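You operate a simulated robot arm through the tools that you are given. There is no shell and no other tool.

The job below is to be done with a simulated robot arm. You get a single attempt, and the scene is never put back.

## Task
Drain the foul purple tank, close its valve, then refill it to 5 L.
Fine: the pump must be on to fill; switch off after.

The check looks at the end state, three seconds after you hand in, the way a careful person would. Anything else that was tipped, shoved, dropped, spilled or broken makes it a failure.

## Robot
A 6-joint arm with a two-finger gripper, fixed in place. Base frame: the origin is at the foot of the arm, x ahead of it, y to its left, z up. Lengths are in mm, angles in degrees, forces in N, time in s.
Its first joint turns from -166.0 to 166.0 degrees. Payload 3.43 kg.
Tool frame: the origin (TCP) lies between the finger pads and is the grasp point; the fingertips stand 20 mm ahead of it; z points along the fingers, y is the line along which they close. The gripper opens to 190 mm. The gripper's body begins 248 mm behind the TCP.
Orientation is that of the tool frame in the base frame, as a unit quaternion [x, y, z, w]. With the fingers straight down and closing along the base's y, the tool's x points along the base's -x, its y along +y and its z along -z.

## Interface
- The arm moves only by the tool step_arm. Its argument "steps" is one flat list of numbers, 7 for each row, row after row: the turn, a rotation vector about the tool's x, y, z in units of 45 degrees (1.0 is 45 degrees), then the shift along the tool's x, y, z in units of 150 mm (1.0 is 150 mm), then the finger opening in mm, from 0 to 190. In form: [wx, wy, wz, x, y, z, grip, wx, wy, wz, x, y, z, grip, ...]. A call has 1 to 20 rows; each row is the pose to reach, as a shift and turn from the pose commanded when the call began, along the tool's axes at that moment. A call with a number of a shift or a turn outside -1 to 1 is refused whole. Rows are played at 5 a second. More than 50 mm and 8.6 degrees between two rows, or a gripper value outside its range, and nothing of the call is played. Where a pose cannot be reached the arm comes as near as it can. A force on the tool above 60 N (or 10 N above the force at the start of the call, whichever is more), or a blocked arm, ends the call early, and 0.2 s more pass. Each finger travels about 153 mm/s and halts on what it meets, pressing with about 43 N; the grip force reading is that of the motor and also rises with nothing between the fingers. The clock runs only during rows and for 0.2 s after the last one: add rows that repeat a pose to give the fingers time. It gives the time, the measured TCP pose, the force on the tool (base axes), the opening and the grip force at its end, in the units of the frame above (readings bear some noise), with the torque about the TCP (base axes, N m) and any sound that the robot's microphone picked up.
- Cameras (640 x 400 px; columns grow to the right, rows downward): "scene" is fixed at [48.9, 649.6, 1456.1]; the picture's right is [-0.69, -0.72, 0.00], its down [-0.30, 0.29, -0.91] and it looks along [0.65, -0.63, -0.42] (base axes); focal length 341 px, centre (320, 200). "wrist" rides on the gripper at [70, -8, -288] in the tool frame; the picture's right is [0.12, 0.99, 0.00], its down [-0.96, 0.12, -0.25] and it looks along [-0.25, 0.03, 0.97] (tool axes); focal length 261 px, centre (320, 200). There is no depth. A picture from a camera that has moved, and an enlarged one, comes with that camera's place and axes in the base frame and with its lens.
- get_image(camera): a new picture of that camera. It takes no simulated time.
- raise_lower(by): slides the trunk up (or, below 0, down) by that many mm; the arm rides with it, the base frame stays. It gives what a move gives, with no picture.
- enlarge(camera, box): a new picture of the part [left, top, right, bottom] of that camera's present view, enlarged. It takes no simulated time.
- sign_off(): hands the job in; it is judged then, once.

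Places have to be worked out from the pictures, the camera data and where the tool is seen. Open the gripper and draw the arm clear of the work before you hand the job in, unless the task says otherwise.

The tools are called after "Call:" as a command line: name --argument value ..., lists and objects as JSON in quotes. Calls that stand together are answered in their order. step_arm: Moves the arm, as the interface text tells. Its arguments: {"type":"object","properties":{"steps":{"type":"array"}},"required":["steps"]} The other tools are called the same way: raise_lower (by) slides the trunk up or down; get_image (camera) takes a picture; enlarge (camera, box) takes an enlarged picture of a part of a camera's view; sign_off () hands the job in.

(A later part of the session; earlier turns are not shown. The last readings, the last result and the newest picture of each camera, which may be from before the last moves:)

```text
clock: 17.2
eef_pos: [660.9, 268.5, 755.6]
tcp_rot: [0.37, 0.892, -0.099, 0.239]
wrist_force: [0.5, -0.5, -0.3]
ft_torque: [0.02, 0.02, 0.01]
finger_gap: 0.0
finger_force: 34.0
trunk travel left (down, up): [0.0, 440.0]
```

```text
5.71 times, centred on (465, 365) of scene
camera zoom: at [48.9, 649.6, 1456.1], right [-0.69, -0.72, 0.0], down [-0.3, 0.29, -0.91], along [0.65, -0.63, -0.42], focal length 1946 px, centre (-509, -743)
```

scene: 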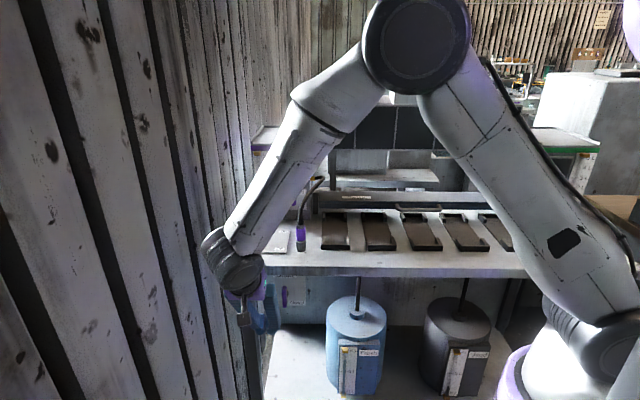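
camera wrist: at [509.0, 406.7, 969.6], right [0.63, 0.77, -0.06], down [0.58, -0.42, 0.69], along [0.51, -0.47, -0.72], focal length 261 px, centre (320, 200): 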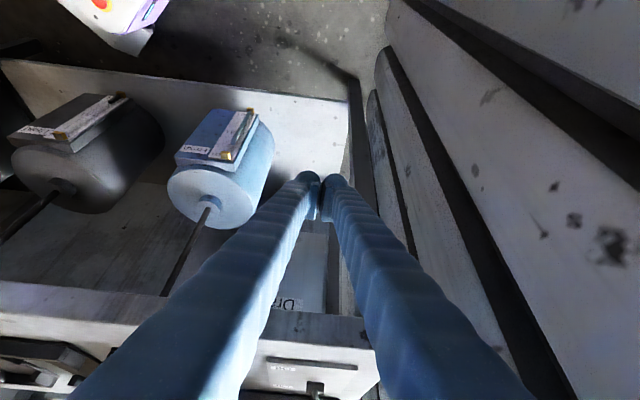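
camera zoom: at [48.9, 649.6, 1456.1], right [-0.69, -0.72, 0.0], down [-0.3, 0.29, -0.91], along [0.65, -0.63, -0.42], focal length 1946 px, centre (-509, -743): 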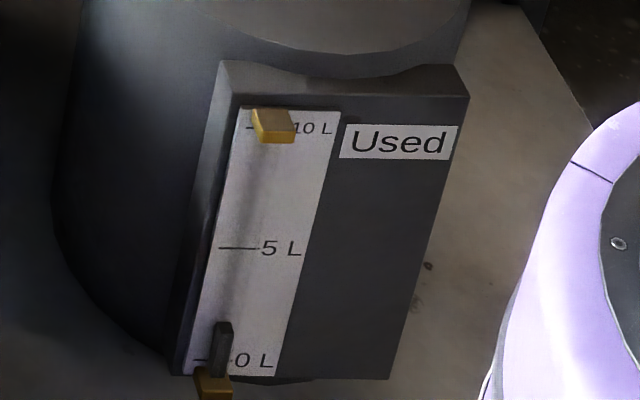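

The Used drum has stopped rising at about 1.8 L (all of the purple tank's content). Now to close: I position the fingertip to the left of the handle's upper end (tip z≈787) without touching it yet.

Call:
step_arm --steps '[0, 0, 0, -0.08, 0.016, -0.14, 0, 0, 0, 0, -0.163, 0.033, -0.283, 0, 0, 0, 0, -0.277, 0.033, -0.217, 0, 0, 0, 0, -0.391, 0.033, -0.151, 0, 0, 0, 0, -0.505, 0.033, -0.085, 0, 0, 0, 0, -0.619, 0.033, -0.0195, 0]'

Call:
enlarge --camera "scene" --box '[230, 240, 330, 320]'

Call:
enlarge --camera "wrist" --box '[250, 140, 370, 270]'

```text
clock: 18.6
eef_pos: [719.0, 215.4, 804.7]
tcp_rot: [0.37, 0.892, -0.099, 0.239]
wrist_force: [0.2, 0.0, 0.7]
ft_torque: [-0.03, -0.01, 0.02]
finger_gap: 0.0
finger_force: 34.9
trunk travel left (down, up): [0.0, 440.0]
```

```text
5.00 times, centred on (280, 280) of scene
camera zoom: at [48.9, 649.6, 1456.1], right [-0.69, -0.72, 0.0], down [-0.3, 0.29, -0.91], along [0.65, -0.63, -0.42], focal length 1703 px, centre (520, -200)
```

zoom: 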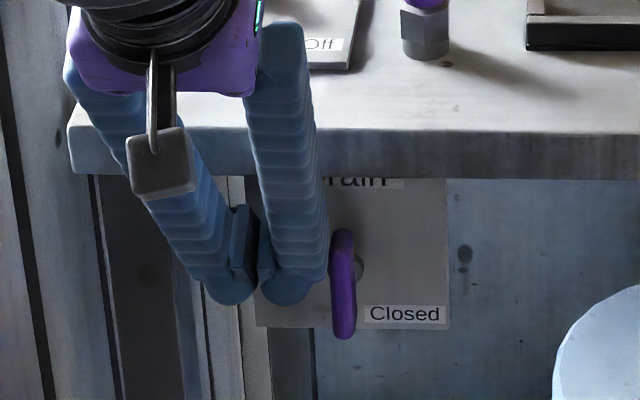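

```text
3.08 times, centred on (310, 205) of wrist
camera zoom: at [568.1, 354.7, 1018.1], right [0.63, 0.77, -0.06], down [0.58, -0.42, 0.7], along [0.51, -0.47, -0.72], focal length 802 px, centre (351, 185)
```

zoom: 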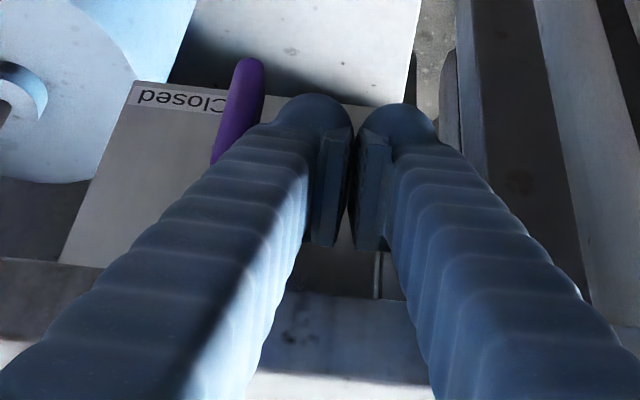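

The fingertip is beside the upper half of the vertical handle. I now sweep right about 51 mm and then press down slightly to return it to horizontal (Closed).

Call:
step_arm --steps '[0, 0, 0, 0, -0.04, 0, 0, 0, 0, 0, 0, -0.08, 0, 0, 0, 0, 0, 0, -0.12, 0, 0, 0, 0, 0, 0, -0.16, 0, 0, 0, 0, 0, 0, -0.2, 0, 0, 0, 0, 0, 0, -0.24, 0, 0, 0, 0, 0, 0, -0.28, 0, 0, 0, 0, 0, 0, -0.32, 0, 0, 0, 0, 0, 0, -0.34, 0, 0]'

Call:
enlarge --camera "scene" --box '[230, 240, 330, 320]'

Call:
enlarge --camera "wrist" --box '[250, 140, 370, 270]'

```text
clock: 20.6
eef_pos: [682.9, 179.4, 805.5]
tcp_rot: [0.37, 0.892, -0.1, 0.24]
wrist_force: [4.3, 9.5, 26.8]
ft_torque: [0.31, -0.03, -0.03]
finger_gap: 6.2
finger_force: 34.2
trunk travel left (down, up): [0.0, 440.0]
```

```text
5.00 times, centred on (280, 280) of scene
camera zoom: at [48.9, 649.6, 1456.1], right [-0.69, -0.72, 0.0], down [-0.3, 0.29, -0.91], along [0.65, -0.63, -0.42], focal length 1703 px, centre (520, -200)
```

zoom: 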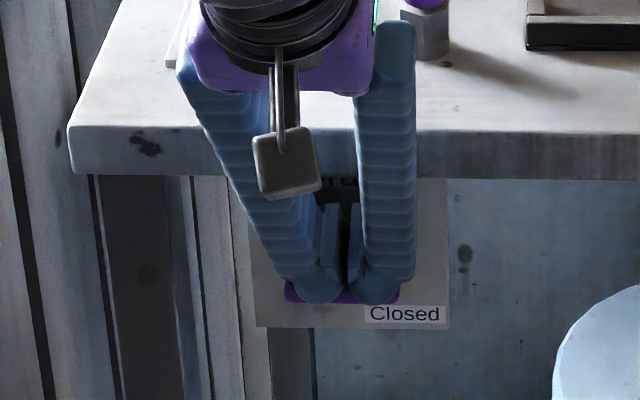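

```text
3.08 times, centred on (310, 205) of wrist
camera zoom: at [531.7, 318.5, 1019.3], right [0.63, 0.77, -0.06], down [0.58, -0.42, 0.7], along [0.51, -0.47, -0.72], focal length 802 px, centre (351, 185)
```

zoom: 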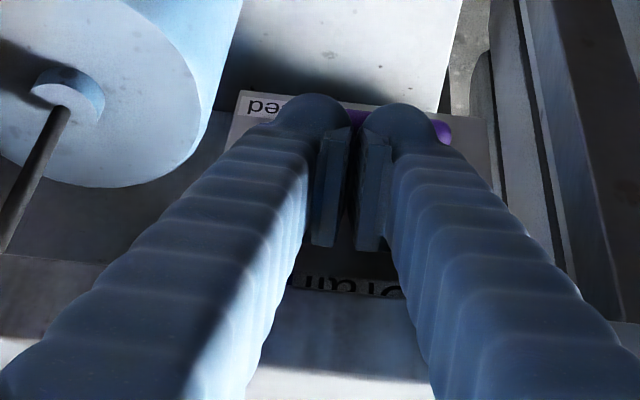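

The handle is nearly horizontal with both fingers resting on it. I lift 8 mm, shift 14 mm further right so only the right half is loaded, and press down gently to seat it fully at Closed.

Call:
step_arm --steps '[0, 0, 0, -0.0267, 0, -0.0462, 0, 0, 0, 0, -0.0267, 0, -0.0462, 0, 0, 0, 0, -0.0267, -0.0933, -0.0462, 0, 0, 0, 0, -0.0133, -0.0933, -0.023, 0, 0, 0, 0, 0, -0.0933, 0, 0, 0, 0, 0, 0.01, -0.0933, 0.0173, 0, 0, 0, 0, 0.017, -0.0933, 0.029, 0]'

Call:
enlarge --camera "scene" --box '[230, 240, 330, 320]'

Call:
enlarge --camera "wrist" --box '[250, 140, 370, 270]'

```text
clock: 22.2
eef_pos: [671.1, 169.5, 804.7]
tcp_rot: [0.371, 0.891, -0.099, 0.242]
wrist_force: [-7.5, -7.8, 56.6]
ft_torque: [0.26, 0.2, -0.4]
finger_gap: 6.0
finger_force: 34.3
trunk travel left (down, up): [0.0, 440.0]
```

```text
5.00 times, centred on (280, 280) of scene
camera zoom: at [48.9, 649.6, 1456.1], right [-0.69, -0.72, 0.0], down [-0.3, 0.29, -0.91], along [0.65, -0.63, -0.42], focal length 1703 px, centre (520, -200)
```

zoom: 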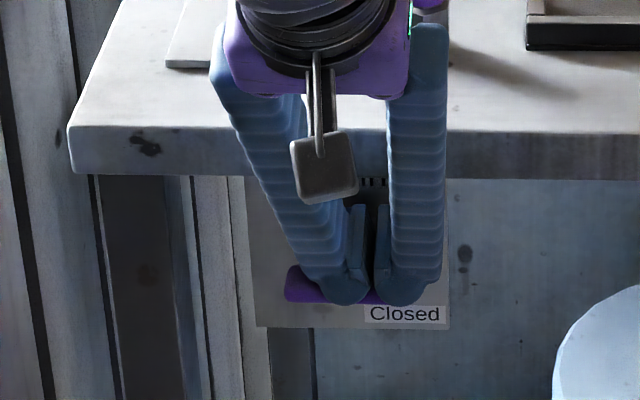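

```text
3.08 times, centred on (310, 205) of wrist
camera zoom: at [520.3, 308.2, 1018.0], right [0.63, 0.77, -0.06], down [0.58, -0.42, 0.7], along [0.52, -0.47, -0.71], focal length 802 px, centre (351, 185)
```

zoom: 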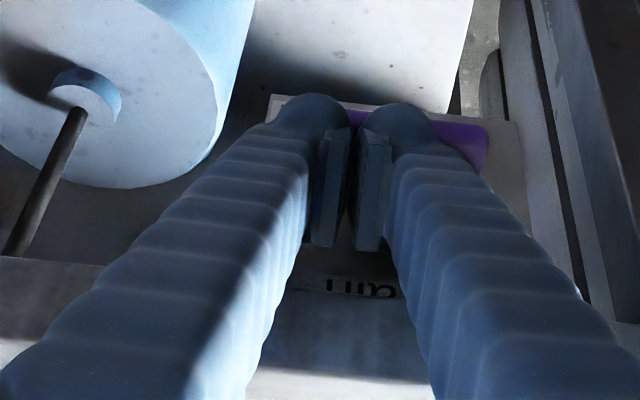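

About 57 N of reaction on the right half: the handle is firmly at its closed stop. I lift off, retract out from under the bench and check the handle.

Call:
step_arm --steps '[0, 0, 0, -0.0267, 0, -0.0462, 0, 0, 0, 0, 0.089, 0, -0.113, 0, 0, 0, 0, 0.204, 0, -0.18, 0, 0, 0, 0, 0.32, 0, -0.246, 0, 0, 0, 0, 0.435, 0, -0.313, 0]'

Call:
enlarge --camera "scene" --box '[250, 250, 330, 310]'

Call:
get_image --camera "scene"

```text
clock: 23.4
eef_pos: [615.7, 226.7, 809.4]
tcp_rot: [0.37, 0.892, -0.1, 0.239]
wrist_force: [-0.5, -0.3, 0.4]
ft_torque: [0.01, -0.01, 0.0]
finger_gap: 0.0
finger_force: 34.4
trunk travel left (down, up): [0.0, 440.0]
```

```text
6.67 times, centred on (290, 280) of scene
camera zoom: at [48.9, 649.6, 1456.1], right [-0.69, -0.72, 0.0], down [-0.3, 0.29, -0.91], along [0.65, -0.63, -0.42], focal length 2271 px, centre (520, -333)
```

zoom: 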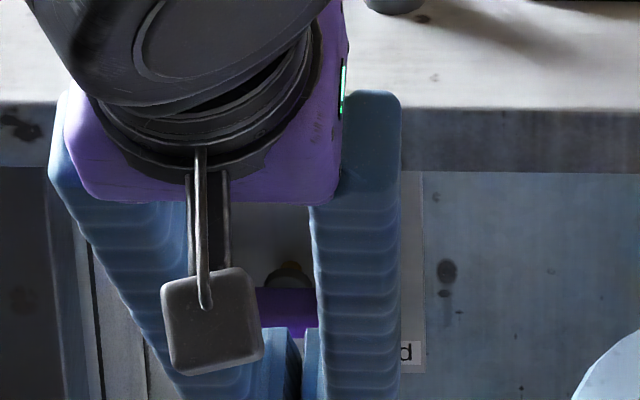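

```text
taken
```

scene: 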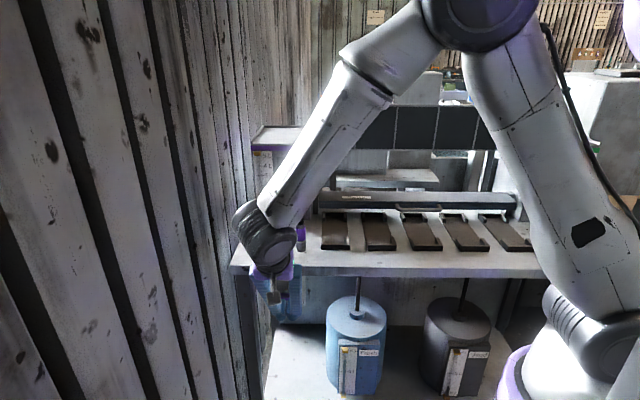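

The handle looks horizontal again between the fingers. I raise the trunk 200 mm to lift the tool clear in front of the bench, then check the valve and the sight glass.

Call:
raise_lower --by 200

Call:
get_image --camera "scene"

Call:
enlarge --camera "scene" --box '[250, 260, 330, 310]'

Call:
enlarge --camera "scene" --box '[245, 140, 305, 220]'

Call:
get_image --camera "wrist"

```text
clock: 25.6
eef_pos: [616.5, 227.5, 1008.7]
tcp_rot: [0.37, 0.892, -0.1, 0.239]
wrist_force: [-0.5, 0.3, -0.3]
ft_torque: [-0.01, 0.02, -0.02]
finger_gap: 0.1
finger_force: 34.4
trunk travel left (down, up): [-200.0, 240.0]
```

```text
taken
```

scene: 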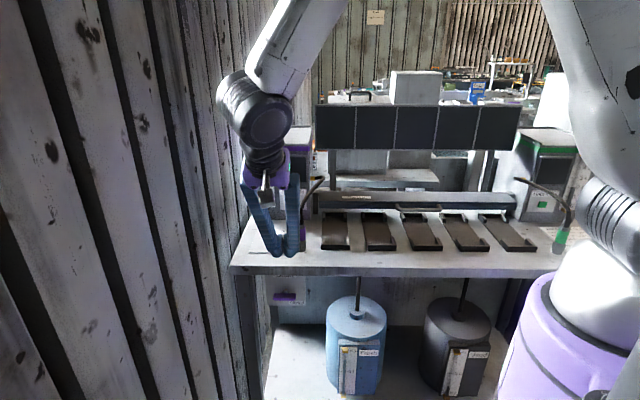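

```text
8.00 times, centred on (290, 285) of scene
camera zoom: at [48.9, 649.6, 1456.1], right [-0.69, -0.72, 0.0], down [-0.3, 0.29, -0.91], along [0.65, -0.63, -0.42], focal length 2725 px, centre (560, -480)
```

zoom: 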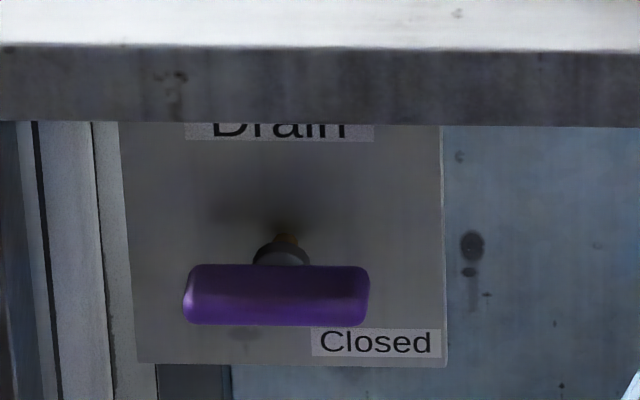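

```text
5.00 times, centred on (275, 180) of scene
camera zoom: at [48.9, 649.6, 1456.1], right [-0.69, -0.72, 0.0], down [-0.3, 0.29, -0.91], along [0.65, -0.63, -0.42], focal length 1703 px, centre (545, 300)
```

zoom: 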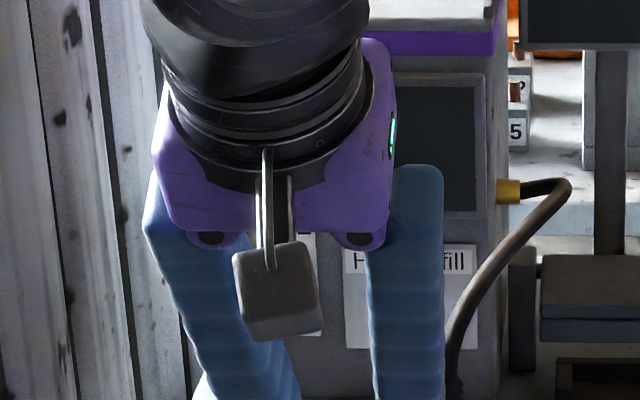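

```text
taken
camera wrist: at [466.7, 365.9, 1222.1], right [0.63, 0.77, -0.06], down [0.58, -0.42, 0.7], along [0.51, -0.47, -0.72], focal length 261 px, centre (320, 200)
```

wrist: 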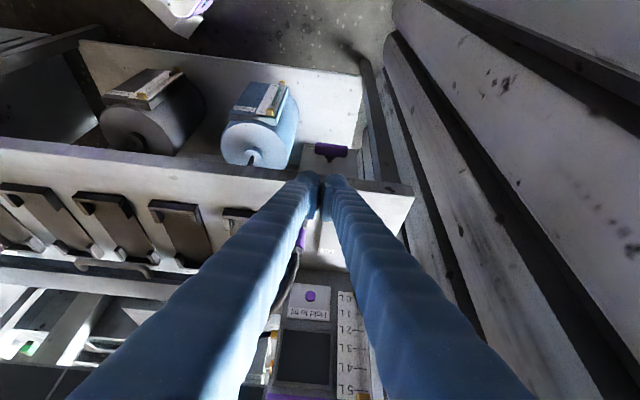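

The valve handle is horizontal at Closed, identical to the start. The wrist camera sees part of the sight glass, so I enlarge it.

Call:
enlarge --camera "wrist" --box '[270, 270, 400, 400]'

```text
3.08 times, centred on (335, 335) of wrist
camera zoom: at [466.7, 365.9, 1222.1], right [0.63, 0.77, -0.06], down [0.58, -0.42, 0.7], along [0.51, -0.47, -0.72], focal length 802 px, centre (274, -215)
```

zoom: 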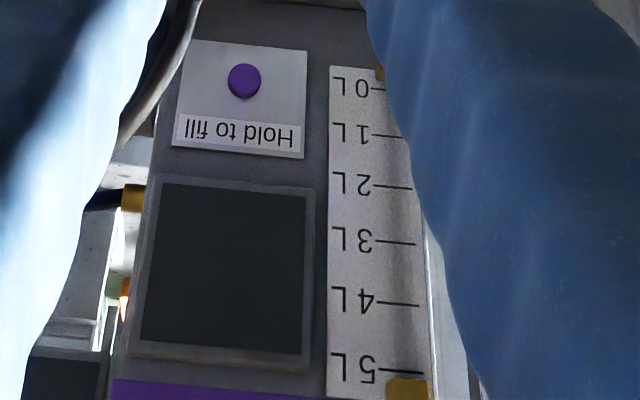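

The glass above 1 L is empty; I'll verify zero once the arm is out of the way. Next is the pump lever: I move over toward it (u≈-664 so the left finger lines up with the ball at u≈-680), staying high at tip z≈990.

Call:
step_arm --steps '[0, 0, 0, -0.139, 0.089, 0.08, 0, 0, 0, 0, -0.277, 0.179, 0.16, 0, 0, 0, 0, -0.416, 0.268, 0.24, 0, 0, 0, 0, -0.555, 0.358, 0.32, 0, 0, 0, 0, -0.693, 0.447, 0.4, 0]'

Call:
get_image --camera "wrist"

Call:
get_image --camera "scene"

```text
clock: 26.8
eef_pos: [752.2, 189.3, 1007.3]
tcp_rot: [0.371, 0.892, -0.101, 0.239]
wrist_force: [-0.4, 0.3, 0.3]
ft_torque: [0.0, 0.02, -0.03]
finger_gap: 0.0
finger_force: 33.4
trunk travel left (down, up): [-200.0, 240.0]
```

```text
taken
camera wrist: at [600.5, 329.1, 1221.0], right [0.63, 0.77, -0.06], down [0.58, -0.42, 0.69], along [0.51, -0.47, -0.72], focal length 261 px, centre (320, 200)
```

wrist: 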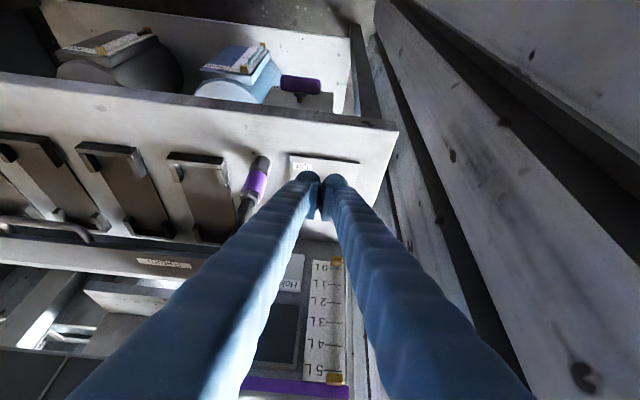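

```text
taken
```

scene: 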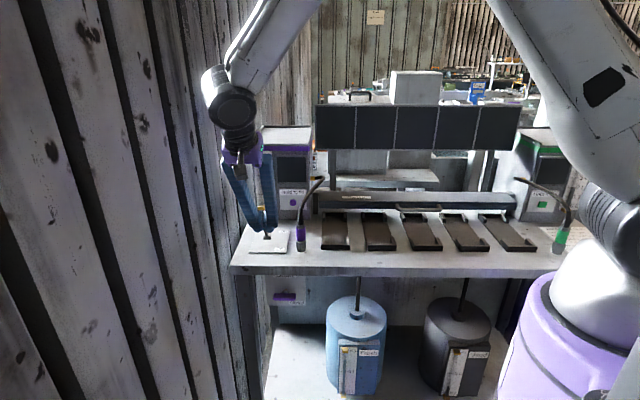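

Now the sight glass is visible in the wrist view; I enlarge it to confirm it reads zero, and check the fingertip against the lever ball in the scene view.

Call:
enlarge --camera "wrist" --box '[280, 240, 380, 390]'

Call:
enlarge --camera "scene" --box '[220, 170, 320, 260]'

Call:
enlarge --camera "wrist" --box '[260, 130, 380, 250]'

```text
2.67 times, centred on (330, 315) of wrist
camera zoom: at [600.5, 329.1, 1221.0], right [0.63, 0.77, -0.06], down [0.58, -0.42, 0.69], along [0.51, -0.47, -0.72], focal length 695 px, centre (293, -107)
```

zoom: 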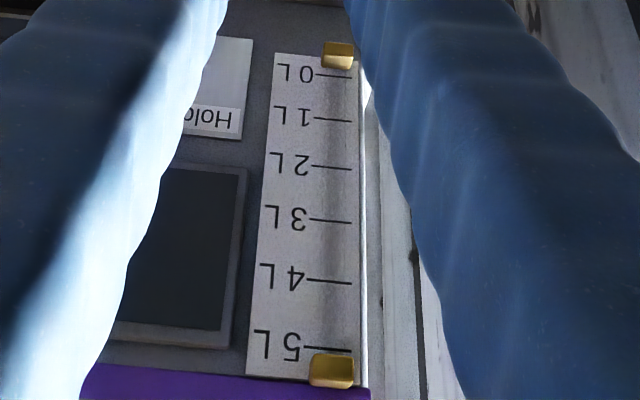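

```text
4.44 times, centred on (270, 215) of scene
camera zoom: at [48.9, 649.6, 1456.1], right [-0.69, -0.72, 0.0], down [-0.3, 0.29, -0.91], along [0.65, -0.63, -0.42], focal length 1514 px, centre (542, 133)
```

zoom: 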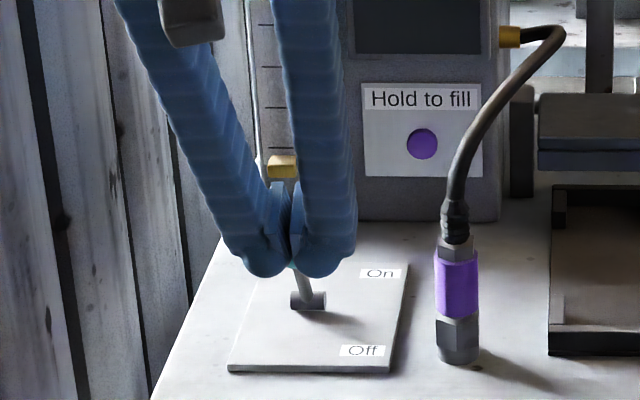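

```text
3.33 times, centred on (320, 190) of wrist
camera zoom: at [600.5, 329.1, 1221.0], right [0.63, 0.77, -0.06], down [0.58, -0.42, 0.69], along [0.51, -0.47, -0.72], focal length 869 px, centre (320, 233)
```

zoom: 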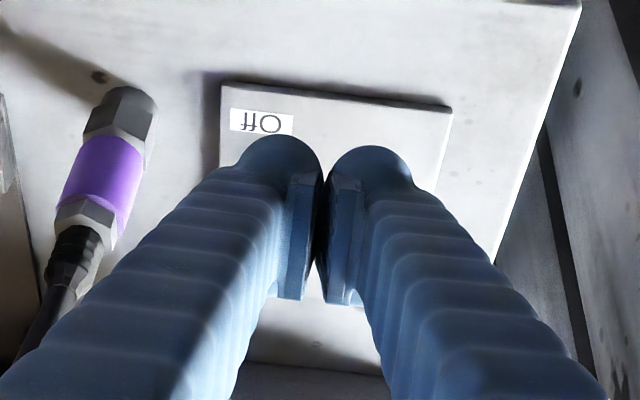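

The tank reads 0 L, fully drained. Now I lower the fingertips in front of the lever (tip z≈925, about 25 mm short of the ball).

Call:
step_arm --steps '[0, 0, 0, 0.0722, 0, 0.1251, 0, 0, 0, 0, 0.1444, 0, 0.2502, 0, 0, 0, 0, 0.2167, 0, 0.3753, 0]'

Call:
enlarge --camera "scene" --box '[220, 170, 320, 260]'

Call:
enlarge --camera "wrist" --box '[260, 130, 380, 250]'

```text
clock: 27.6
eef_pos: [749.5, 189.1, 942.2]
tcp_rot: [0.37, 0.892, -0.099, 0.239]
wrist_force: [0.7, -0.5, 0.1]
ft_torque: [0.05, 0.01, 0.06]
finger_gap: 0.1
finger_force: 34.4
trunk travel left (down, up): [-200.0, 240.0]
```

```text
4.44 times, centred on (270, 215) of scene
camera zoom: at [48.9, 649.6, 1456.1], right [-0.69, -0.72, 0.0], down [-0.3, 0.29, -0.91], along [0.65, -0.63, -0.42], focal length 1514 px, centre (542, 133)
```

zoom: 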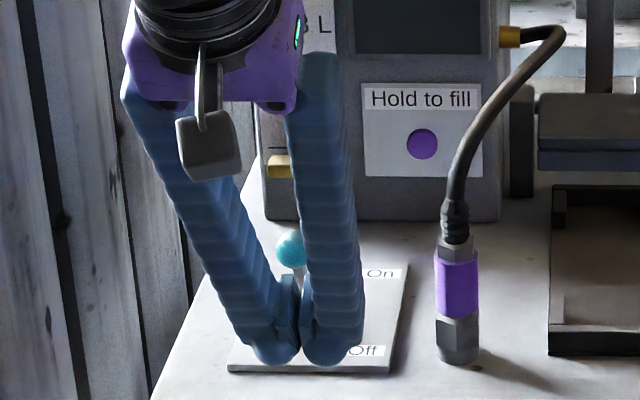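

```text
3.33 times, centred on (320, 190) of wrist
camera zoom: at [599.4, 327.8, 1156.5], right [0.63, 0.77, -0.06], down [0.58, -0.42, 0.69], along [0.51, -0.47, -0.72], focal length 869 px, centre (320, 233)
```

zoom: 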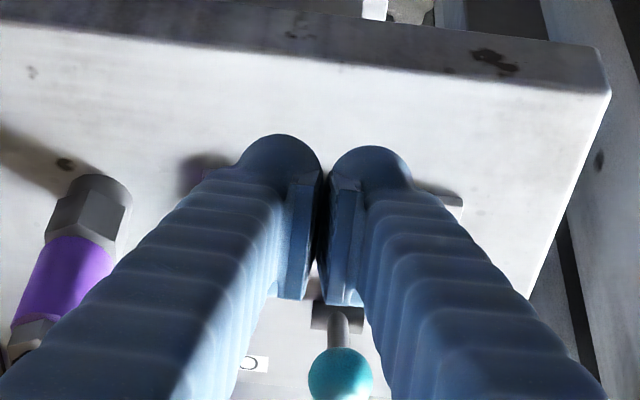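

The ball lines up with the left finger. I push along the bench depth (+v) about 95 mm in small steps to swing the lever toward On.

Call:
step_arm --steps '[0, 0, 0, -0.115, 0, 0.0667, 0, 0, 0, 0, -0.202, 0, 0.1167, 0, 0, 0, 0, -0.26, 0, 0.15, 0, 0, 0, 0, -0.318, 0, 0.1833, 0, 0, 0, 0, -0.375, 0, 0.2167, 0, 0, 0, 0, -0.433, 0, 0.25, 0, 0, 0, 0, -0.491, 0, 0.2833, 0, 0, 0, 0, -0.5485, 0, 0.3167, 0]'

Call:
enlarge --camera "scene" --box '[220, 170, 320, 260]'

Call:
enlarge --camera "wrist" --box '[260, 130, 380, 300]'

```text
clock: 29.4
eef_pos: [817.2, 121.8, 943.7]
tcp_rot: [0.37, 0.892, -0.099, 0.239]
wrist_force: [0.2, 0.6, -0.3]
ft_torque: [0.0, 0.01, 0.01]
finger_gap: 0.1
finger_force: 34.2
trunk travel left (down, up): [-200.0, 240.0]
```

```text
4.44 times, centred on (270, 215) of scene
camera zoom: at [48.9, 649.6, 1456.1], right [-0.69, -0.72, 0.0], down [-0.3, 0.29, -0.91], along [0.65, -0.63, -0.42], focal length 1514 px, centre (542, 133)
```

zoom: 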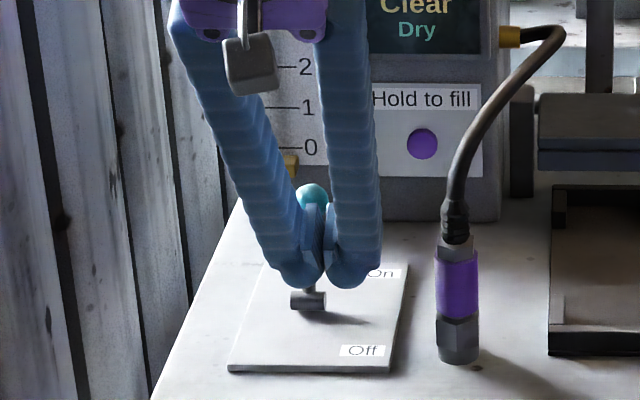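

```text
2.35 times, centred on (320, 215) of wrist
camera zoom: at [666.1, 260.6, 1157.1], right [0.63, 0.77, -0.06], down [0.58, -0.42, 0.69], along [0.51, -0.47, -0.72], focal length 613 px, centre (320, 165)
```

zoom: 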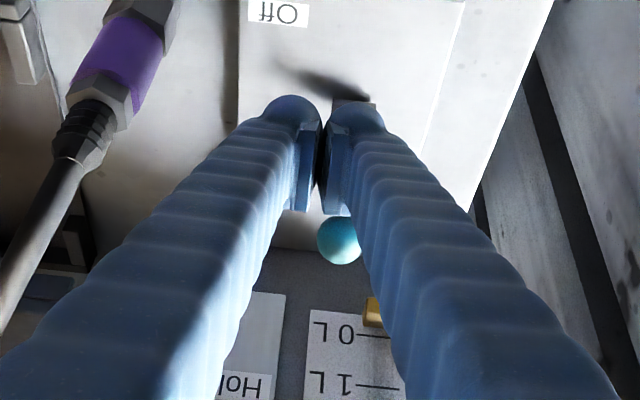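

The display lit up ("Clear / Dry"), so the pump is On. I nudge 6 mm further to make sure the lever is at its stop, then lift straight up away from it.

Call:
step_arm --steps '[0, 0, 0, -0.0173, 0, 0.01, 0, 0, 0, 0, -0.0346, 0, 0.02, 0]'

Call:
enlarge --camera "wrist" --box '[260, 130, 380, 300]'

```text
clock: 30.0
eef_pos: [818.2, 117.8, 944.5]
tcp_rot: [0.37, 0.892, -0.099, 0.239]
wrist_force: [-3.0, 3.9, 1.7]
ft_torque: [0.07, -0.04, -0.01]
finger_gap: 0.0
finger_force: 34.3
trunk travel left (down, up): [-200.0, 240.0]
```

```text
2.35 times, centred on (320, 215) of wrist
camera zoom: at [668.9, 256.8, 1157.5], right [0.63, 0.77, -0.06], down [0.58, -0.42, 0.7], along [0.51, -0.47, -0.72], focal length 613 px, centre (320, 165)
```

zoom: 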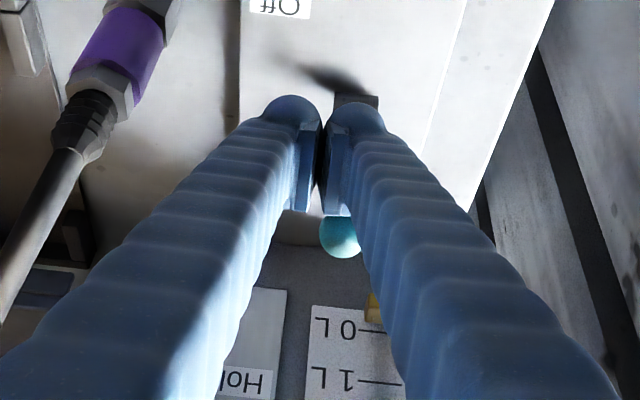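

The slight reaction shows the lever is at its On stop. I back off 10 mm and lift straight up 110 mm, then look at the display and gauge.

Call:
step_arm --steps '[0, 0, 0, 0.058, 0, -0.033, 0, 0, 0, 0, -0.042, 0, -0.206, 0, 0, 0, 0, -0.142, 0, -0.38, 0, 0, 0, 0, -0.242, 0, -0.553, 0, 0, 0, 0, -0.309, 0, -0.668, 0]'

Call:
get_image --camera "scene"

Call:
get_image --camera "wrist"

Call:
enlarge --camera "scene" --box '[240, 120, 340, 210]'

Call:
enlarge --camera "scene" --box '[230, 200, 310, 270]'

Call:
enlarge --camera "scene" --box '[310, 95, 600, 260]'

```text
clock: 31.2
eef_pos: [812.2, 126.8, 1054.2]
tcp_rot: [0.37, 0.892, -0.099, 0.24]
wrist_force: [-1.0, -0.1, -0.7]
ft_torque: [0.03, -0.01, 0.01]
finger_gap: 0.0
finger_force: 34.2
trunk travel left (down, up): [-200.0, 240.0]
```

```text
taken
```

scene: 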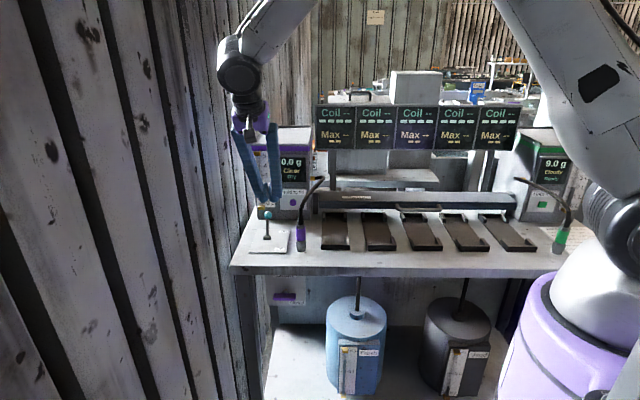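

```text
taken
camera wrist: at [661.6, 264.1, 1268.7], right [0.63, 0.77, -0.06], down [0.58, -0.42, 0.69], along [0.51, -0.47, -0.72], focal length 261 px, centre (320, 200)
```

wrist: 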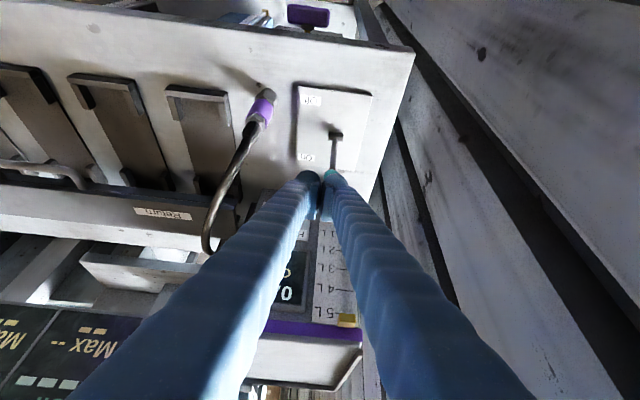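

```text
4.44 times, centred on (290, 165) of scene
camera zoom: at [48.9, 649.6, 1456.1], right [-0.69, -0.72, 0.0], down [-0.3, 0.29, -0.91], along [0.65, -0.63, -0.42], focal length 1514 px, centre (453, 356)
```

zoom: 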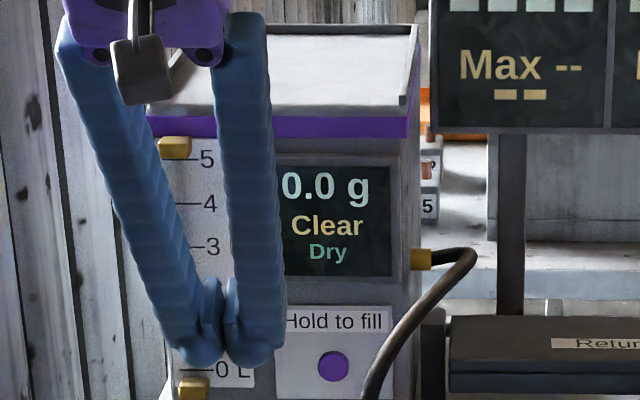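

```text
5.71 times, centred on (270, 235) of scene
camera zoom: at [48.9, 649.6, 1456.1], right [-0.69, -0.72, 0.0], down [-0.3, 0.29, -0.91], along [0.65, -0.63, -0.42], focal length 1946 px, centre (606, 0)
```

zoom: 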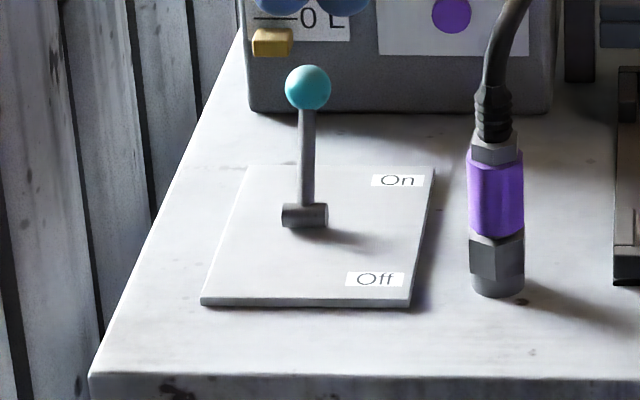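

```text
2.21 times, centred on (455, 178) of scene
camera zoom: at [48.9, 649.6, 1456.1], right [-0.69, -0.72, 0.0], down [-0.3, 0.29, -0.91], along [0.65, -0.63, -0.42], focal length 752 px, centre (22, 250)
```

zoom: 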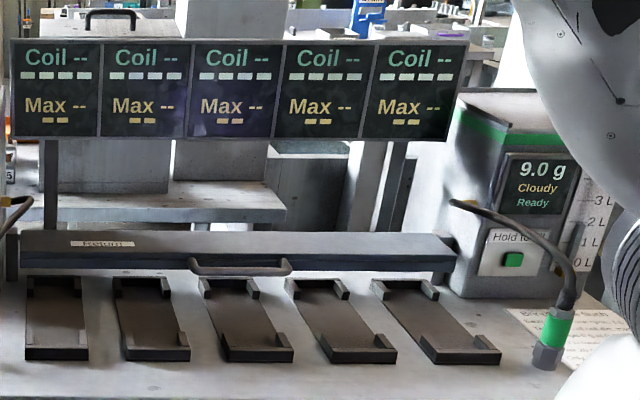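

Display reads "0.0 g / Clear / Dry" and the lever is leaning to On. Now I move right and forward to a pre-press position about 20 mm in front of the purple "Hold to fill" button (button ≈ u -611, v 648, z 950), using the right finger.

Call:
step_arm --steps '[0, 0, 0, 0, -0.123, 0, 0, 0, 0, 0, 0, -0.247, 0, 0, 0, 0, 0, -0.0823, -0.247, 0.2342, 0, 0, 0, 0, -0.1647, -0.247, 0.4683, 0, 0, 0, 0, -0.247, -0.247, 0.7025, 0, 0, 0, 0, -0.3293, -0.247, 0.9367, 0]'

Call:
get_image --camera "scene"

Call:
get_image --camera "wrist"

Call:
enlarge --camera "scene" --box '[240, 130, 340, 220]'

Call:
enlarge --camera "wrist" --box '[250, 130, 400, 250]'

```text
clock: 32.6
eef_pos: [866.3, 18.6, 956.4]
tcp_rot: [0.37, 0.892, -0.099, 0.239]
wrist_force: [1.6, -0.6, -0.2]
ft_torque: [-0.05, -0.01, -0.03]
finger_gap: 0.0
finger_force: 34.4
trunk travel left (down, up): [-200.0, 240.0]
```

```text
taken
```

scene: 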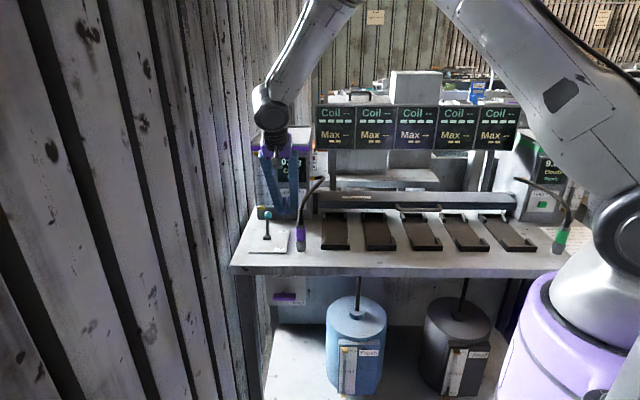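

```text
taken
camera wrist: at [716.4, 157.7, 1170.6], right [0.63, 0.77, -0.06], down [0.58, -0.42, 0.69], along [0.51, -0.47, -0.72], focal length 261 px, centre (320, 200)
```

wrist: 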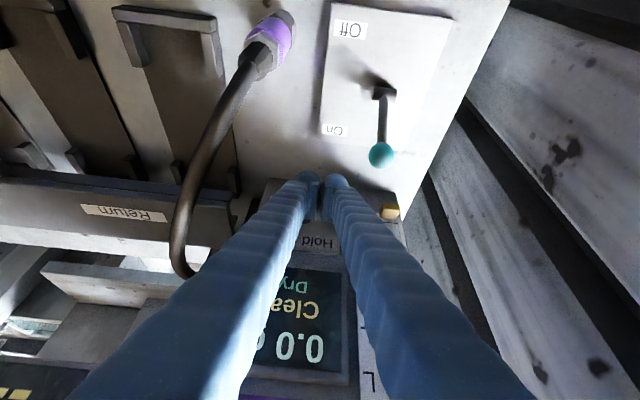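

```text
4.44 times, centred on (290, 175) of scene
camera zoom: at [48.9, 649.6, 1456.1], right [-0.69, -0.72, 0.0], down [-0.3, 0.29, -0.91], along [0.65, -0.63, -0.42], focal length 1514 px, centre (453, 311)
```

zoom: 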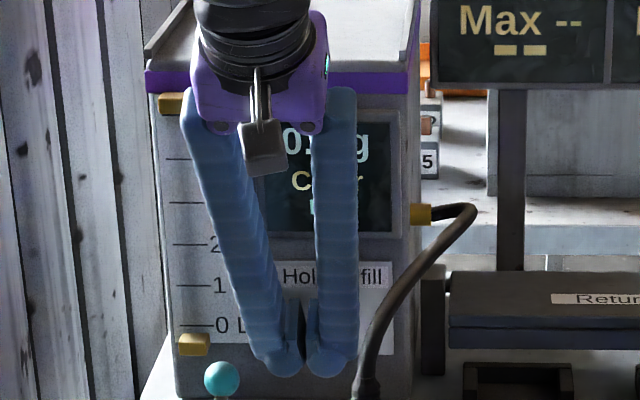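

```text
3.33 times, centred on (325, 190) of wrist
camera zoom: at [716.4, 157.7, 1170.6], right [0.63, 0.77, -0.06], down [0.58, -0.42, 0.69], along [0.51, -0.47, -0.72], focal length 869 px, centre (303, 233)
```

zoom: 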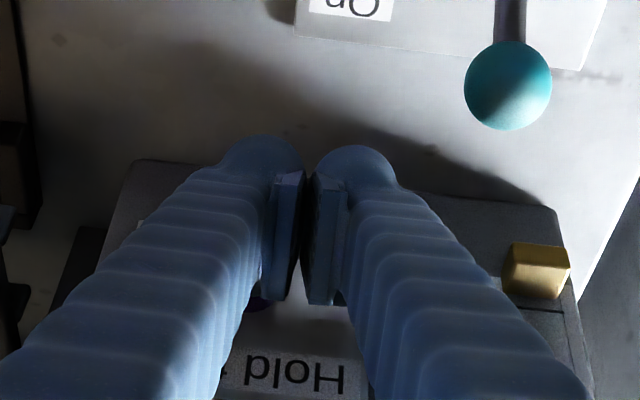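

The fingertip is aligned with the button, and the scene camera has an unobstructed view of the sight glass. I approach to within a few mm.

Call:
step_arm --steps '[0, 0, 0, -0.0462, 0, 0.0267, 0, 0, 0, 0, -0.0866, 0, 0.05, 0]'

Call:
enlarge --camera "scene" --box '[240, 130, 340, 220]'

Call:
enlarge --camera "wrist" --box '[250, 130, 400, 250]'

```text
clock: 33.2
eef_pos: [873.3, 11.3, 956.5]
tcp_rot: [0.37, 0.893, -0.099, 0.238]
wrist_force: [-23.9, 22.5, -5.4]
ft_torque: [0.21, 0.03, -0.4]
finger_gap: 0.0
finger_force: 34.4
trunk travel left (down, up): [-200.0, 240.0]
heard: click
```

```text
4.44 times, centred on (290, 175) of scene
camera zoom: at [48.9, 649.6, 1456.1], right [-0.69, -0.72, 0.0], down [-0.3, 0.29, -0.91], along [0.65, -0.63, -0.42], focal length 1514 px, centre (453, 311)
```

zoom: 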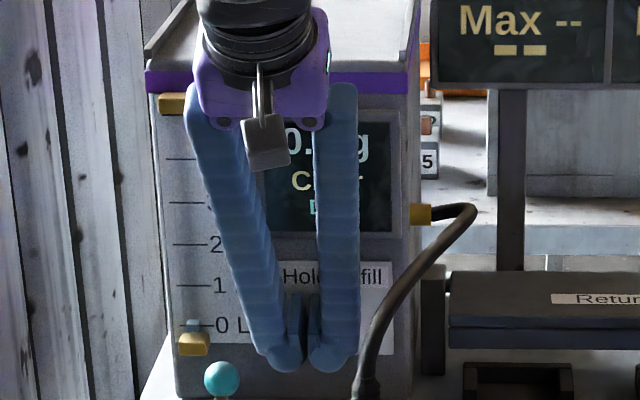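

```text
3.33 times, centred on (325, 190) of wrist
camera zoom: at [724.0, 150.1, 1170.1], right [0.63, 0.77, -0.06], down [0.58, -0.42, 0.69], along [0.51, -0.47, -0.72], focal length 869 px, centre (303, 233)
```

zoom: 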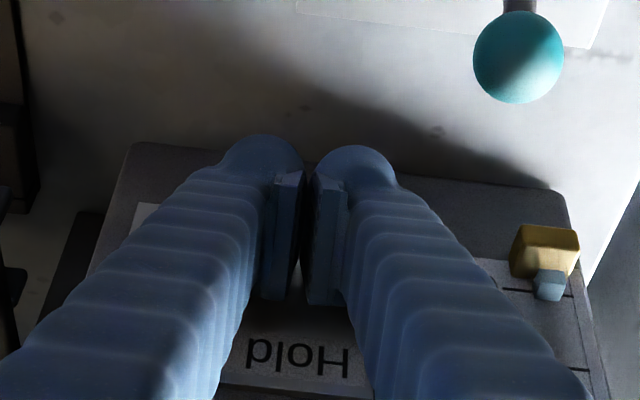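

Contact with about 33 N and a "click": the tank has begun filling (blue column just appearing at 0 L). I hold the button for 1 s and measure the fill rate.

Call:
step_arm --steps '[0, 0, 0, 0, 0, 0, 0, 0, 0, 0, 0, 0, 0, 0, 0, 0, 0, 0, 0, 0, 0, 0, 0, 0, 0, 0, 0, 0]'

Call:
enlarge --camera "scene" --box '[240, 130, 340, 220]'

```text
clock: 34.2
eef_pos: [874.5, 11.7, 957.0]
tcp_rot: [0.369, 0.893, -0.1, 0.238]
wrist_force: [-38.2, 32.2, -22.7]
ft_torque: [0.44, 0.4, -0.47]
finger_gap: 0.0
finger_force: 33.9
trunk travel left (down, up): [-200.0, 240.0]
```

```text
4.44 times, centred on (290, 175) of scene
camera zoom: at [48.9, 649.6, 1456.1], right [-0.69, -0.72, 0.0], down [-0.3, 0.29, -0.91], along [0.65, -0.63, -0.42], focal length 1514 px, centre (453, 311)
```

zoom: 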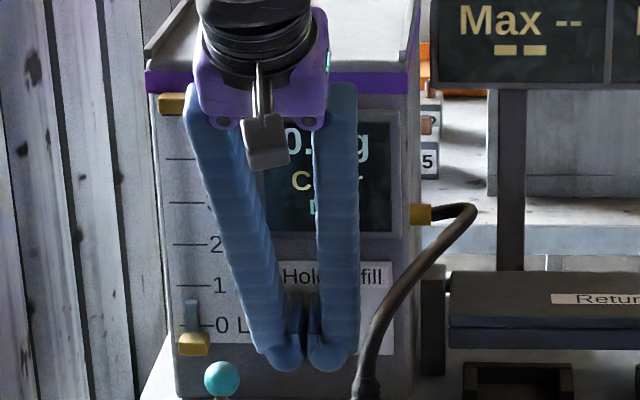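

Level ≈0.65 L, so the rate is about 0.5 L/s; the press force is 55 N, a bit near the limit. I ease back 1.5 mm and hold for 3 s.

Call:
step_arm --steps '[0, 0, 0, 0.0087, 0, -0.005, 0, 0, 0, 0, 0.0087, 0, -0.005, 0, 0, 0, 0, 0.0087, 0, -0.005, 0, 0, 0, 0, 0.0087, 0, -0.005, 0, 0, 0, 0, 0.0087, 0, -0.005, 0, 0, 0, 0, 0.0087, 0, -0.005, 0, 0, 0, 0, 0.0087, 0, -0.005, 0, 0, 0, 0, 0.0087, 0, -0.005, 0, 0, 0, 0, 0.0087, 0, -0.005, 0, 0, 0, 0, 0.0087, 0, -0.005, 0, 0, 0, 0, 0.0087, 0, -0.005, 0, 0, 0, 0, 0.0087, 0, -0.005, 0, 0, 0, 0, 0.0087, 0, -0.005, 0, 0, 0, 0, 0.0087, 0, -0.005, 0]'

Call:
enlarge --camera "scene" --box '[240, 130, 340, 220]'

```text
clock: 37.2
eef_pos: [874.9, 12.2, 957.9]
tcp_rot: [0.37, 0.892, -0.1, 0.24]
wrist_force: [-31.2, 33.5, -10.8]
ft_torque: [0.23, 0.2, -0.27]
finger_gap: 0.4
finger_force: 34.3
trunk travel left (down, up): [-200.0, 240.0]
```

```text
4.44 times, centred on (290, 175) of scene
camera zoom: at [48.9, 649.6, 1456.1], right [-0.69, -0.72, 0.0], down [-0.3, 0.29, -0.91], along [0.65, -0.63, -0.42], focal length 1514 px, centre (453, 311)
```

zoom: 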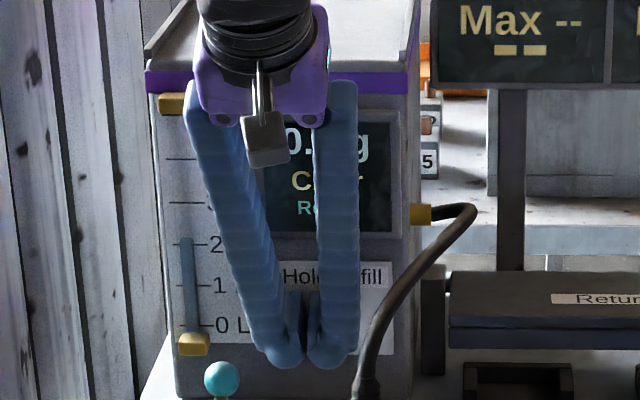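

Level ≈2.15 L, steady at 0.5 L/s, and the status now says "Ready". I hold for another 4 s, which should bring it to about 4.15 L.

Call:
step_arm --steps '[0, 0, 0, 0, 0, 0, 0, 0, 0, 0, 0, 0, 0, 0, 0, 0, 0, 0, 0, 0, 0, 0, 0, 0, 0, 0, 0, 0, 0, 0, 0, 0, 0, 0, 0, 0, 0, 0, 0, 0, 0, 0, 0, 0, 0, 0, 0, 0, 0, 0, 0, 0, 0, 0, 0, 0, 0, 0, 0, 0, 0, 0, 0, 0, 0, 0, 0, 0, 0, 0, 0, 0, 0, 0, 0, 0, 0, 0, 0, 0, 0, 0, 0, 0, 0, 0, 0, 0, 0, 0, 0, 0, 0, 0, 0, 0, 0, 0, 0, 0, 0, 0, 0, 0, 0, 0, 0, 0, 0, 0, 0, 0, 0, 0, 0, 0, 0, 0, 0, 0, 0, 0, 0, 0, 0, 0, 0, 0, 0, 0, 0, 0, 0]'

Call:
enlarge --camera "scene" --box '[240, 130, 340, 220]'

Call:
enlarge --camera "scene" --box '[250, 140, 300, 180]'

Call:
enlarge --camera "scene" --box '[330, 335, 370, 400]'

```text
clock: 41.2
eef_pos: [874.7, 11.3, 958.9]
tcp_rot: [0.37, 0.892, -0.099, 0.24]
wrist_force: [-28.1, 31.6, -3.1]
ft_torque: [0.11, 0.04, -0.23]
finger_gap: 0.0
finger_force: 34.1
trunk travel left (down, up): [-200.0, 240.0]
```

```text
4.44 times, centred on (290, 175) of scene
camera zoom: at [48.9, 649.6, 1456.1], right [-0.69, -0.72, 0.0], down [-0.3, 0.29, -0.91], along [0.65, -0.63, -0.42], focal length 1514 px, centre (453, 311)
```

zoom: 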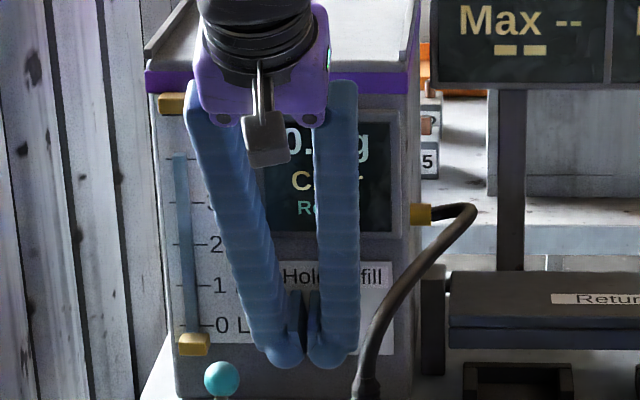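

```text
10.00 times, centred on (275, 160) of scene
camera zoom: at [48.9, 649.6, 1456.1], right [-0.69, -0.72, 0.0], down [-0.3, 0.29, -0.91], along [0.65, -0.63, -0.42], focal length 3406 px, centre (770, 600)
```

zoom: 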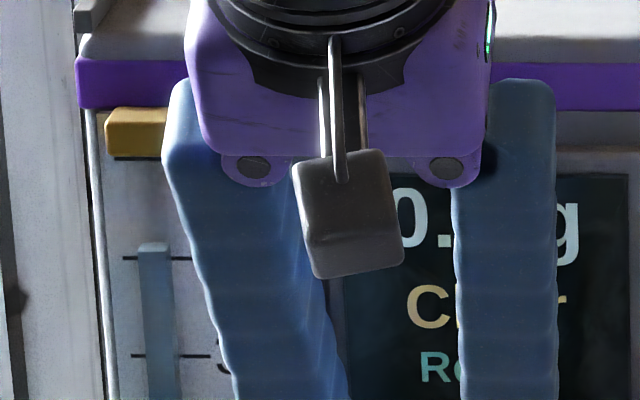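

```text
6.15 times, centred on (350, 368) of scene
camera zoom: at [48.9, 649.6, 1456.1], right [-0.69, -0.72, 0.0], down [-0.3, 0.29, -0.91], along [0.65, -0.63, -0.42], focal length 2096 px, centre (135, -831)
```

zoom: 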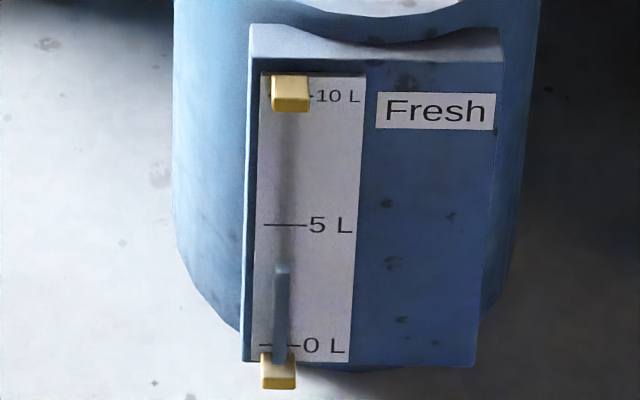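

Level reads ≈4.15 L (column's back edge at 4.15, matching 0.5 L/s). I hold another 1.2 s to reach about 4.75 L and then measure precisely.

Call:
step_arm --steps '[0, 0, 0, 0, 0, 0, 0, 0, 0, 0, 0, 0, 0, 0, 0, 0, 0, 0, 0, 0, 0, 0, 0, 0, 0, 0, 0, 0, 0, 0, 0, 0, 0, 0, 0]'

Call:
enlarge --camera "scene" --box '[250, 140, 300, 180]'

Call:
enlarge --camera "scene" --box '[255, 145, 275, 165]'

```text
clock: 42.4
eef_pos: [875.0, 10.8, 958.6]
tcp_rot: [0.371, 0.892, -0.1, 0.24]
wrist_force: [-27.3, 32.1, -2.3]
ft_torque: [0.03, 0.07, -0.26]
finger_gap: 0.0
finger_force: 34.3
trunk travel left (down, up): [-200.0, 240.0]
```

```text
10.00 times, centred on (275, 160) of scene
camera zoom: at [48.9, 649.6, 1456.1], right [-0.69, -0.72, 0.0], down [-0.3, 0.29, -0.91], along [0.65, -0.63, -0.42], focal length 3406 px, centre (770, 600)
```

zoom: 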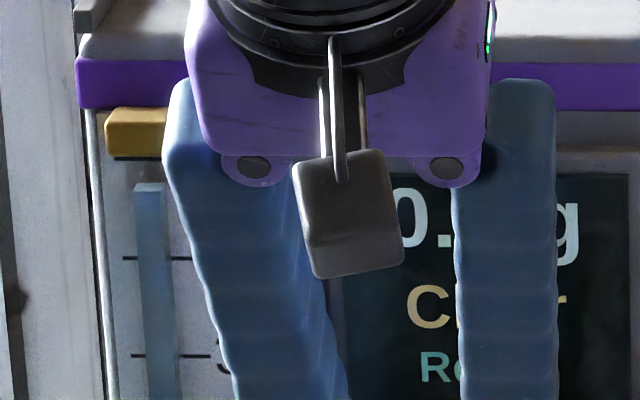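

```text
16.00 times, centred on (265, 155) of scene
camera zoom: at [48.9, 649.6, 1456.1], right [-0.69, -0.72, 0.0], down [-0.3, 0.29, -0.91], along [0.65, -0.63, -0.42], focal length 5450 px, centre (1200, 920)
```

zoom: 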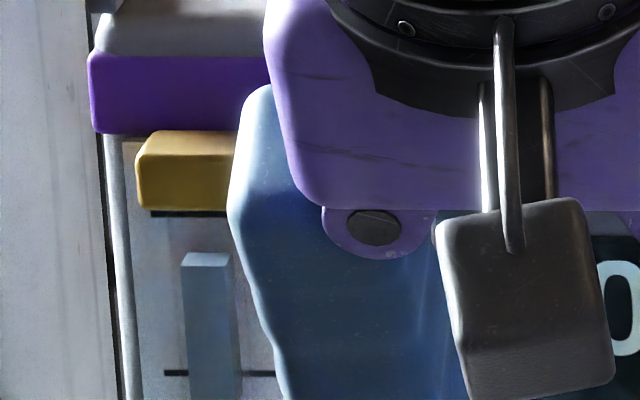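

Level is 4.755 L by the tick spacing (5 L tick at y=214, 4 L at 373, column at 253). About 0.25 L (0.5 s) remains: I hold one more row, then retract quickly and read the level.

Call:
step_arm --steps '[0, 0, 0, 0, 0, 0, 0, 0, 0, 0, 0.208, 0, -0.12, 0]'

Call:
enlarge --camera "scene" --box '[255, 145, 275, 165]'

Call:
enlarge --camera "scene" --box '[250, 140, 300, 180]'

```text
clock: 43.0
eef_pos: [849.1, 35.9, 959.8]
tcp_rot: [0.371, 0.892, -0.1, 0.239]
wrist_force: [-1.0, -0.2, -0.2]
ft_torque: [-0.03, -0.05, 0.01]
finger_gap: 0.0
finger_force: 34.2
trunk travel left (down, up): [-200.0, 240.0]
```

```text
16.00 times, centred on (265, 155) of scene
camera zoom: at [48.9, 649.6, 1456.1], right [-0.69, -0.72, 0.0], down [-0.3, 0.29, -0.91], along [0.65, -0.63, -0.42], focal length 5450 px, centre (1200, 920)
```

zoom: 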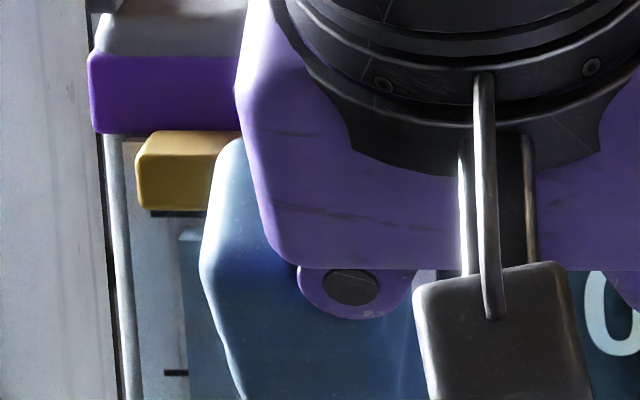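

```text
10.00 times, centred on (275, 160) of scene
camera zoom: at [48.9, 649.6, 1456.1], right [-0.69, -0.72, 0.0], down [-0.3, 0.29, -0.91], along [0.65, -0.63, -0.42], focal length 3406 px, centre (770, 600)
```

zoom: 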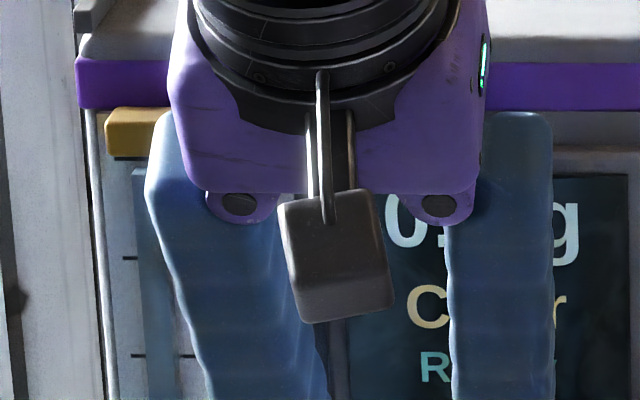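

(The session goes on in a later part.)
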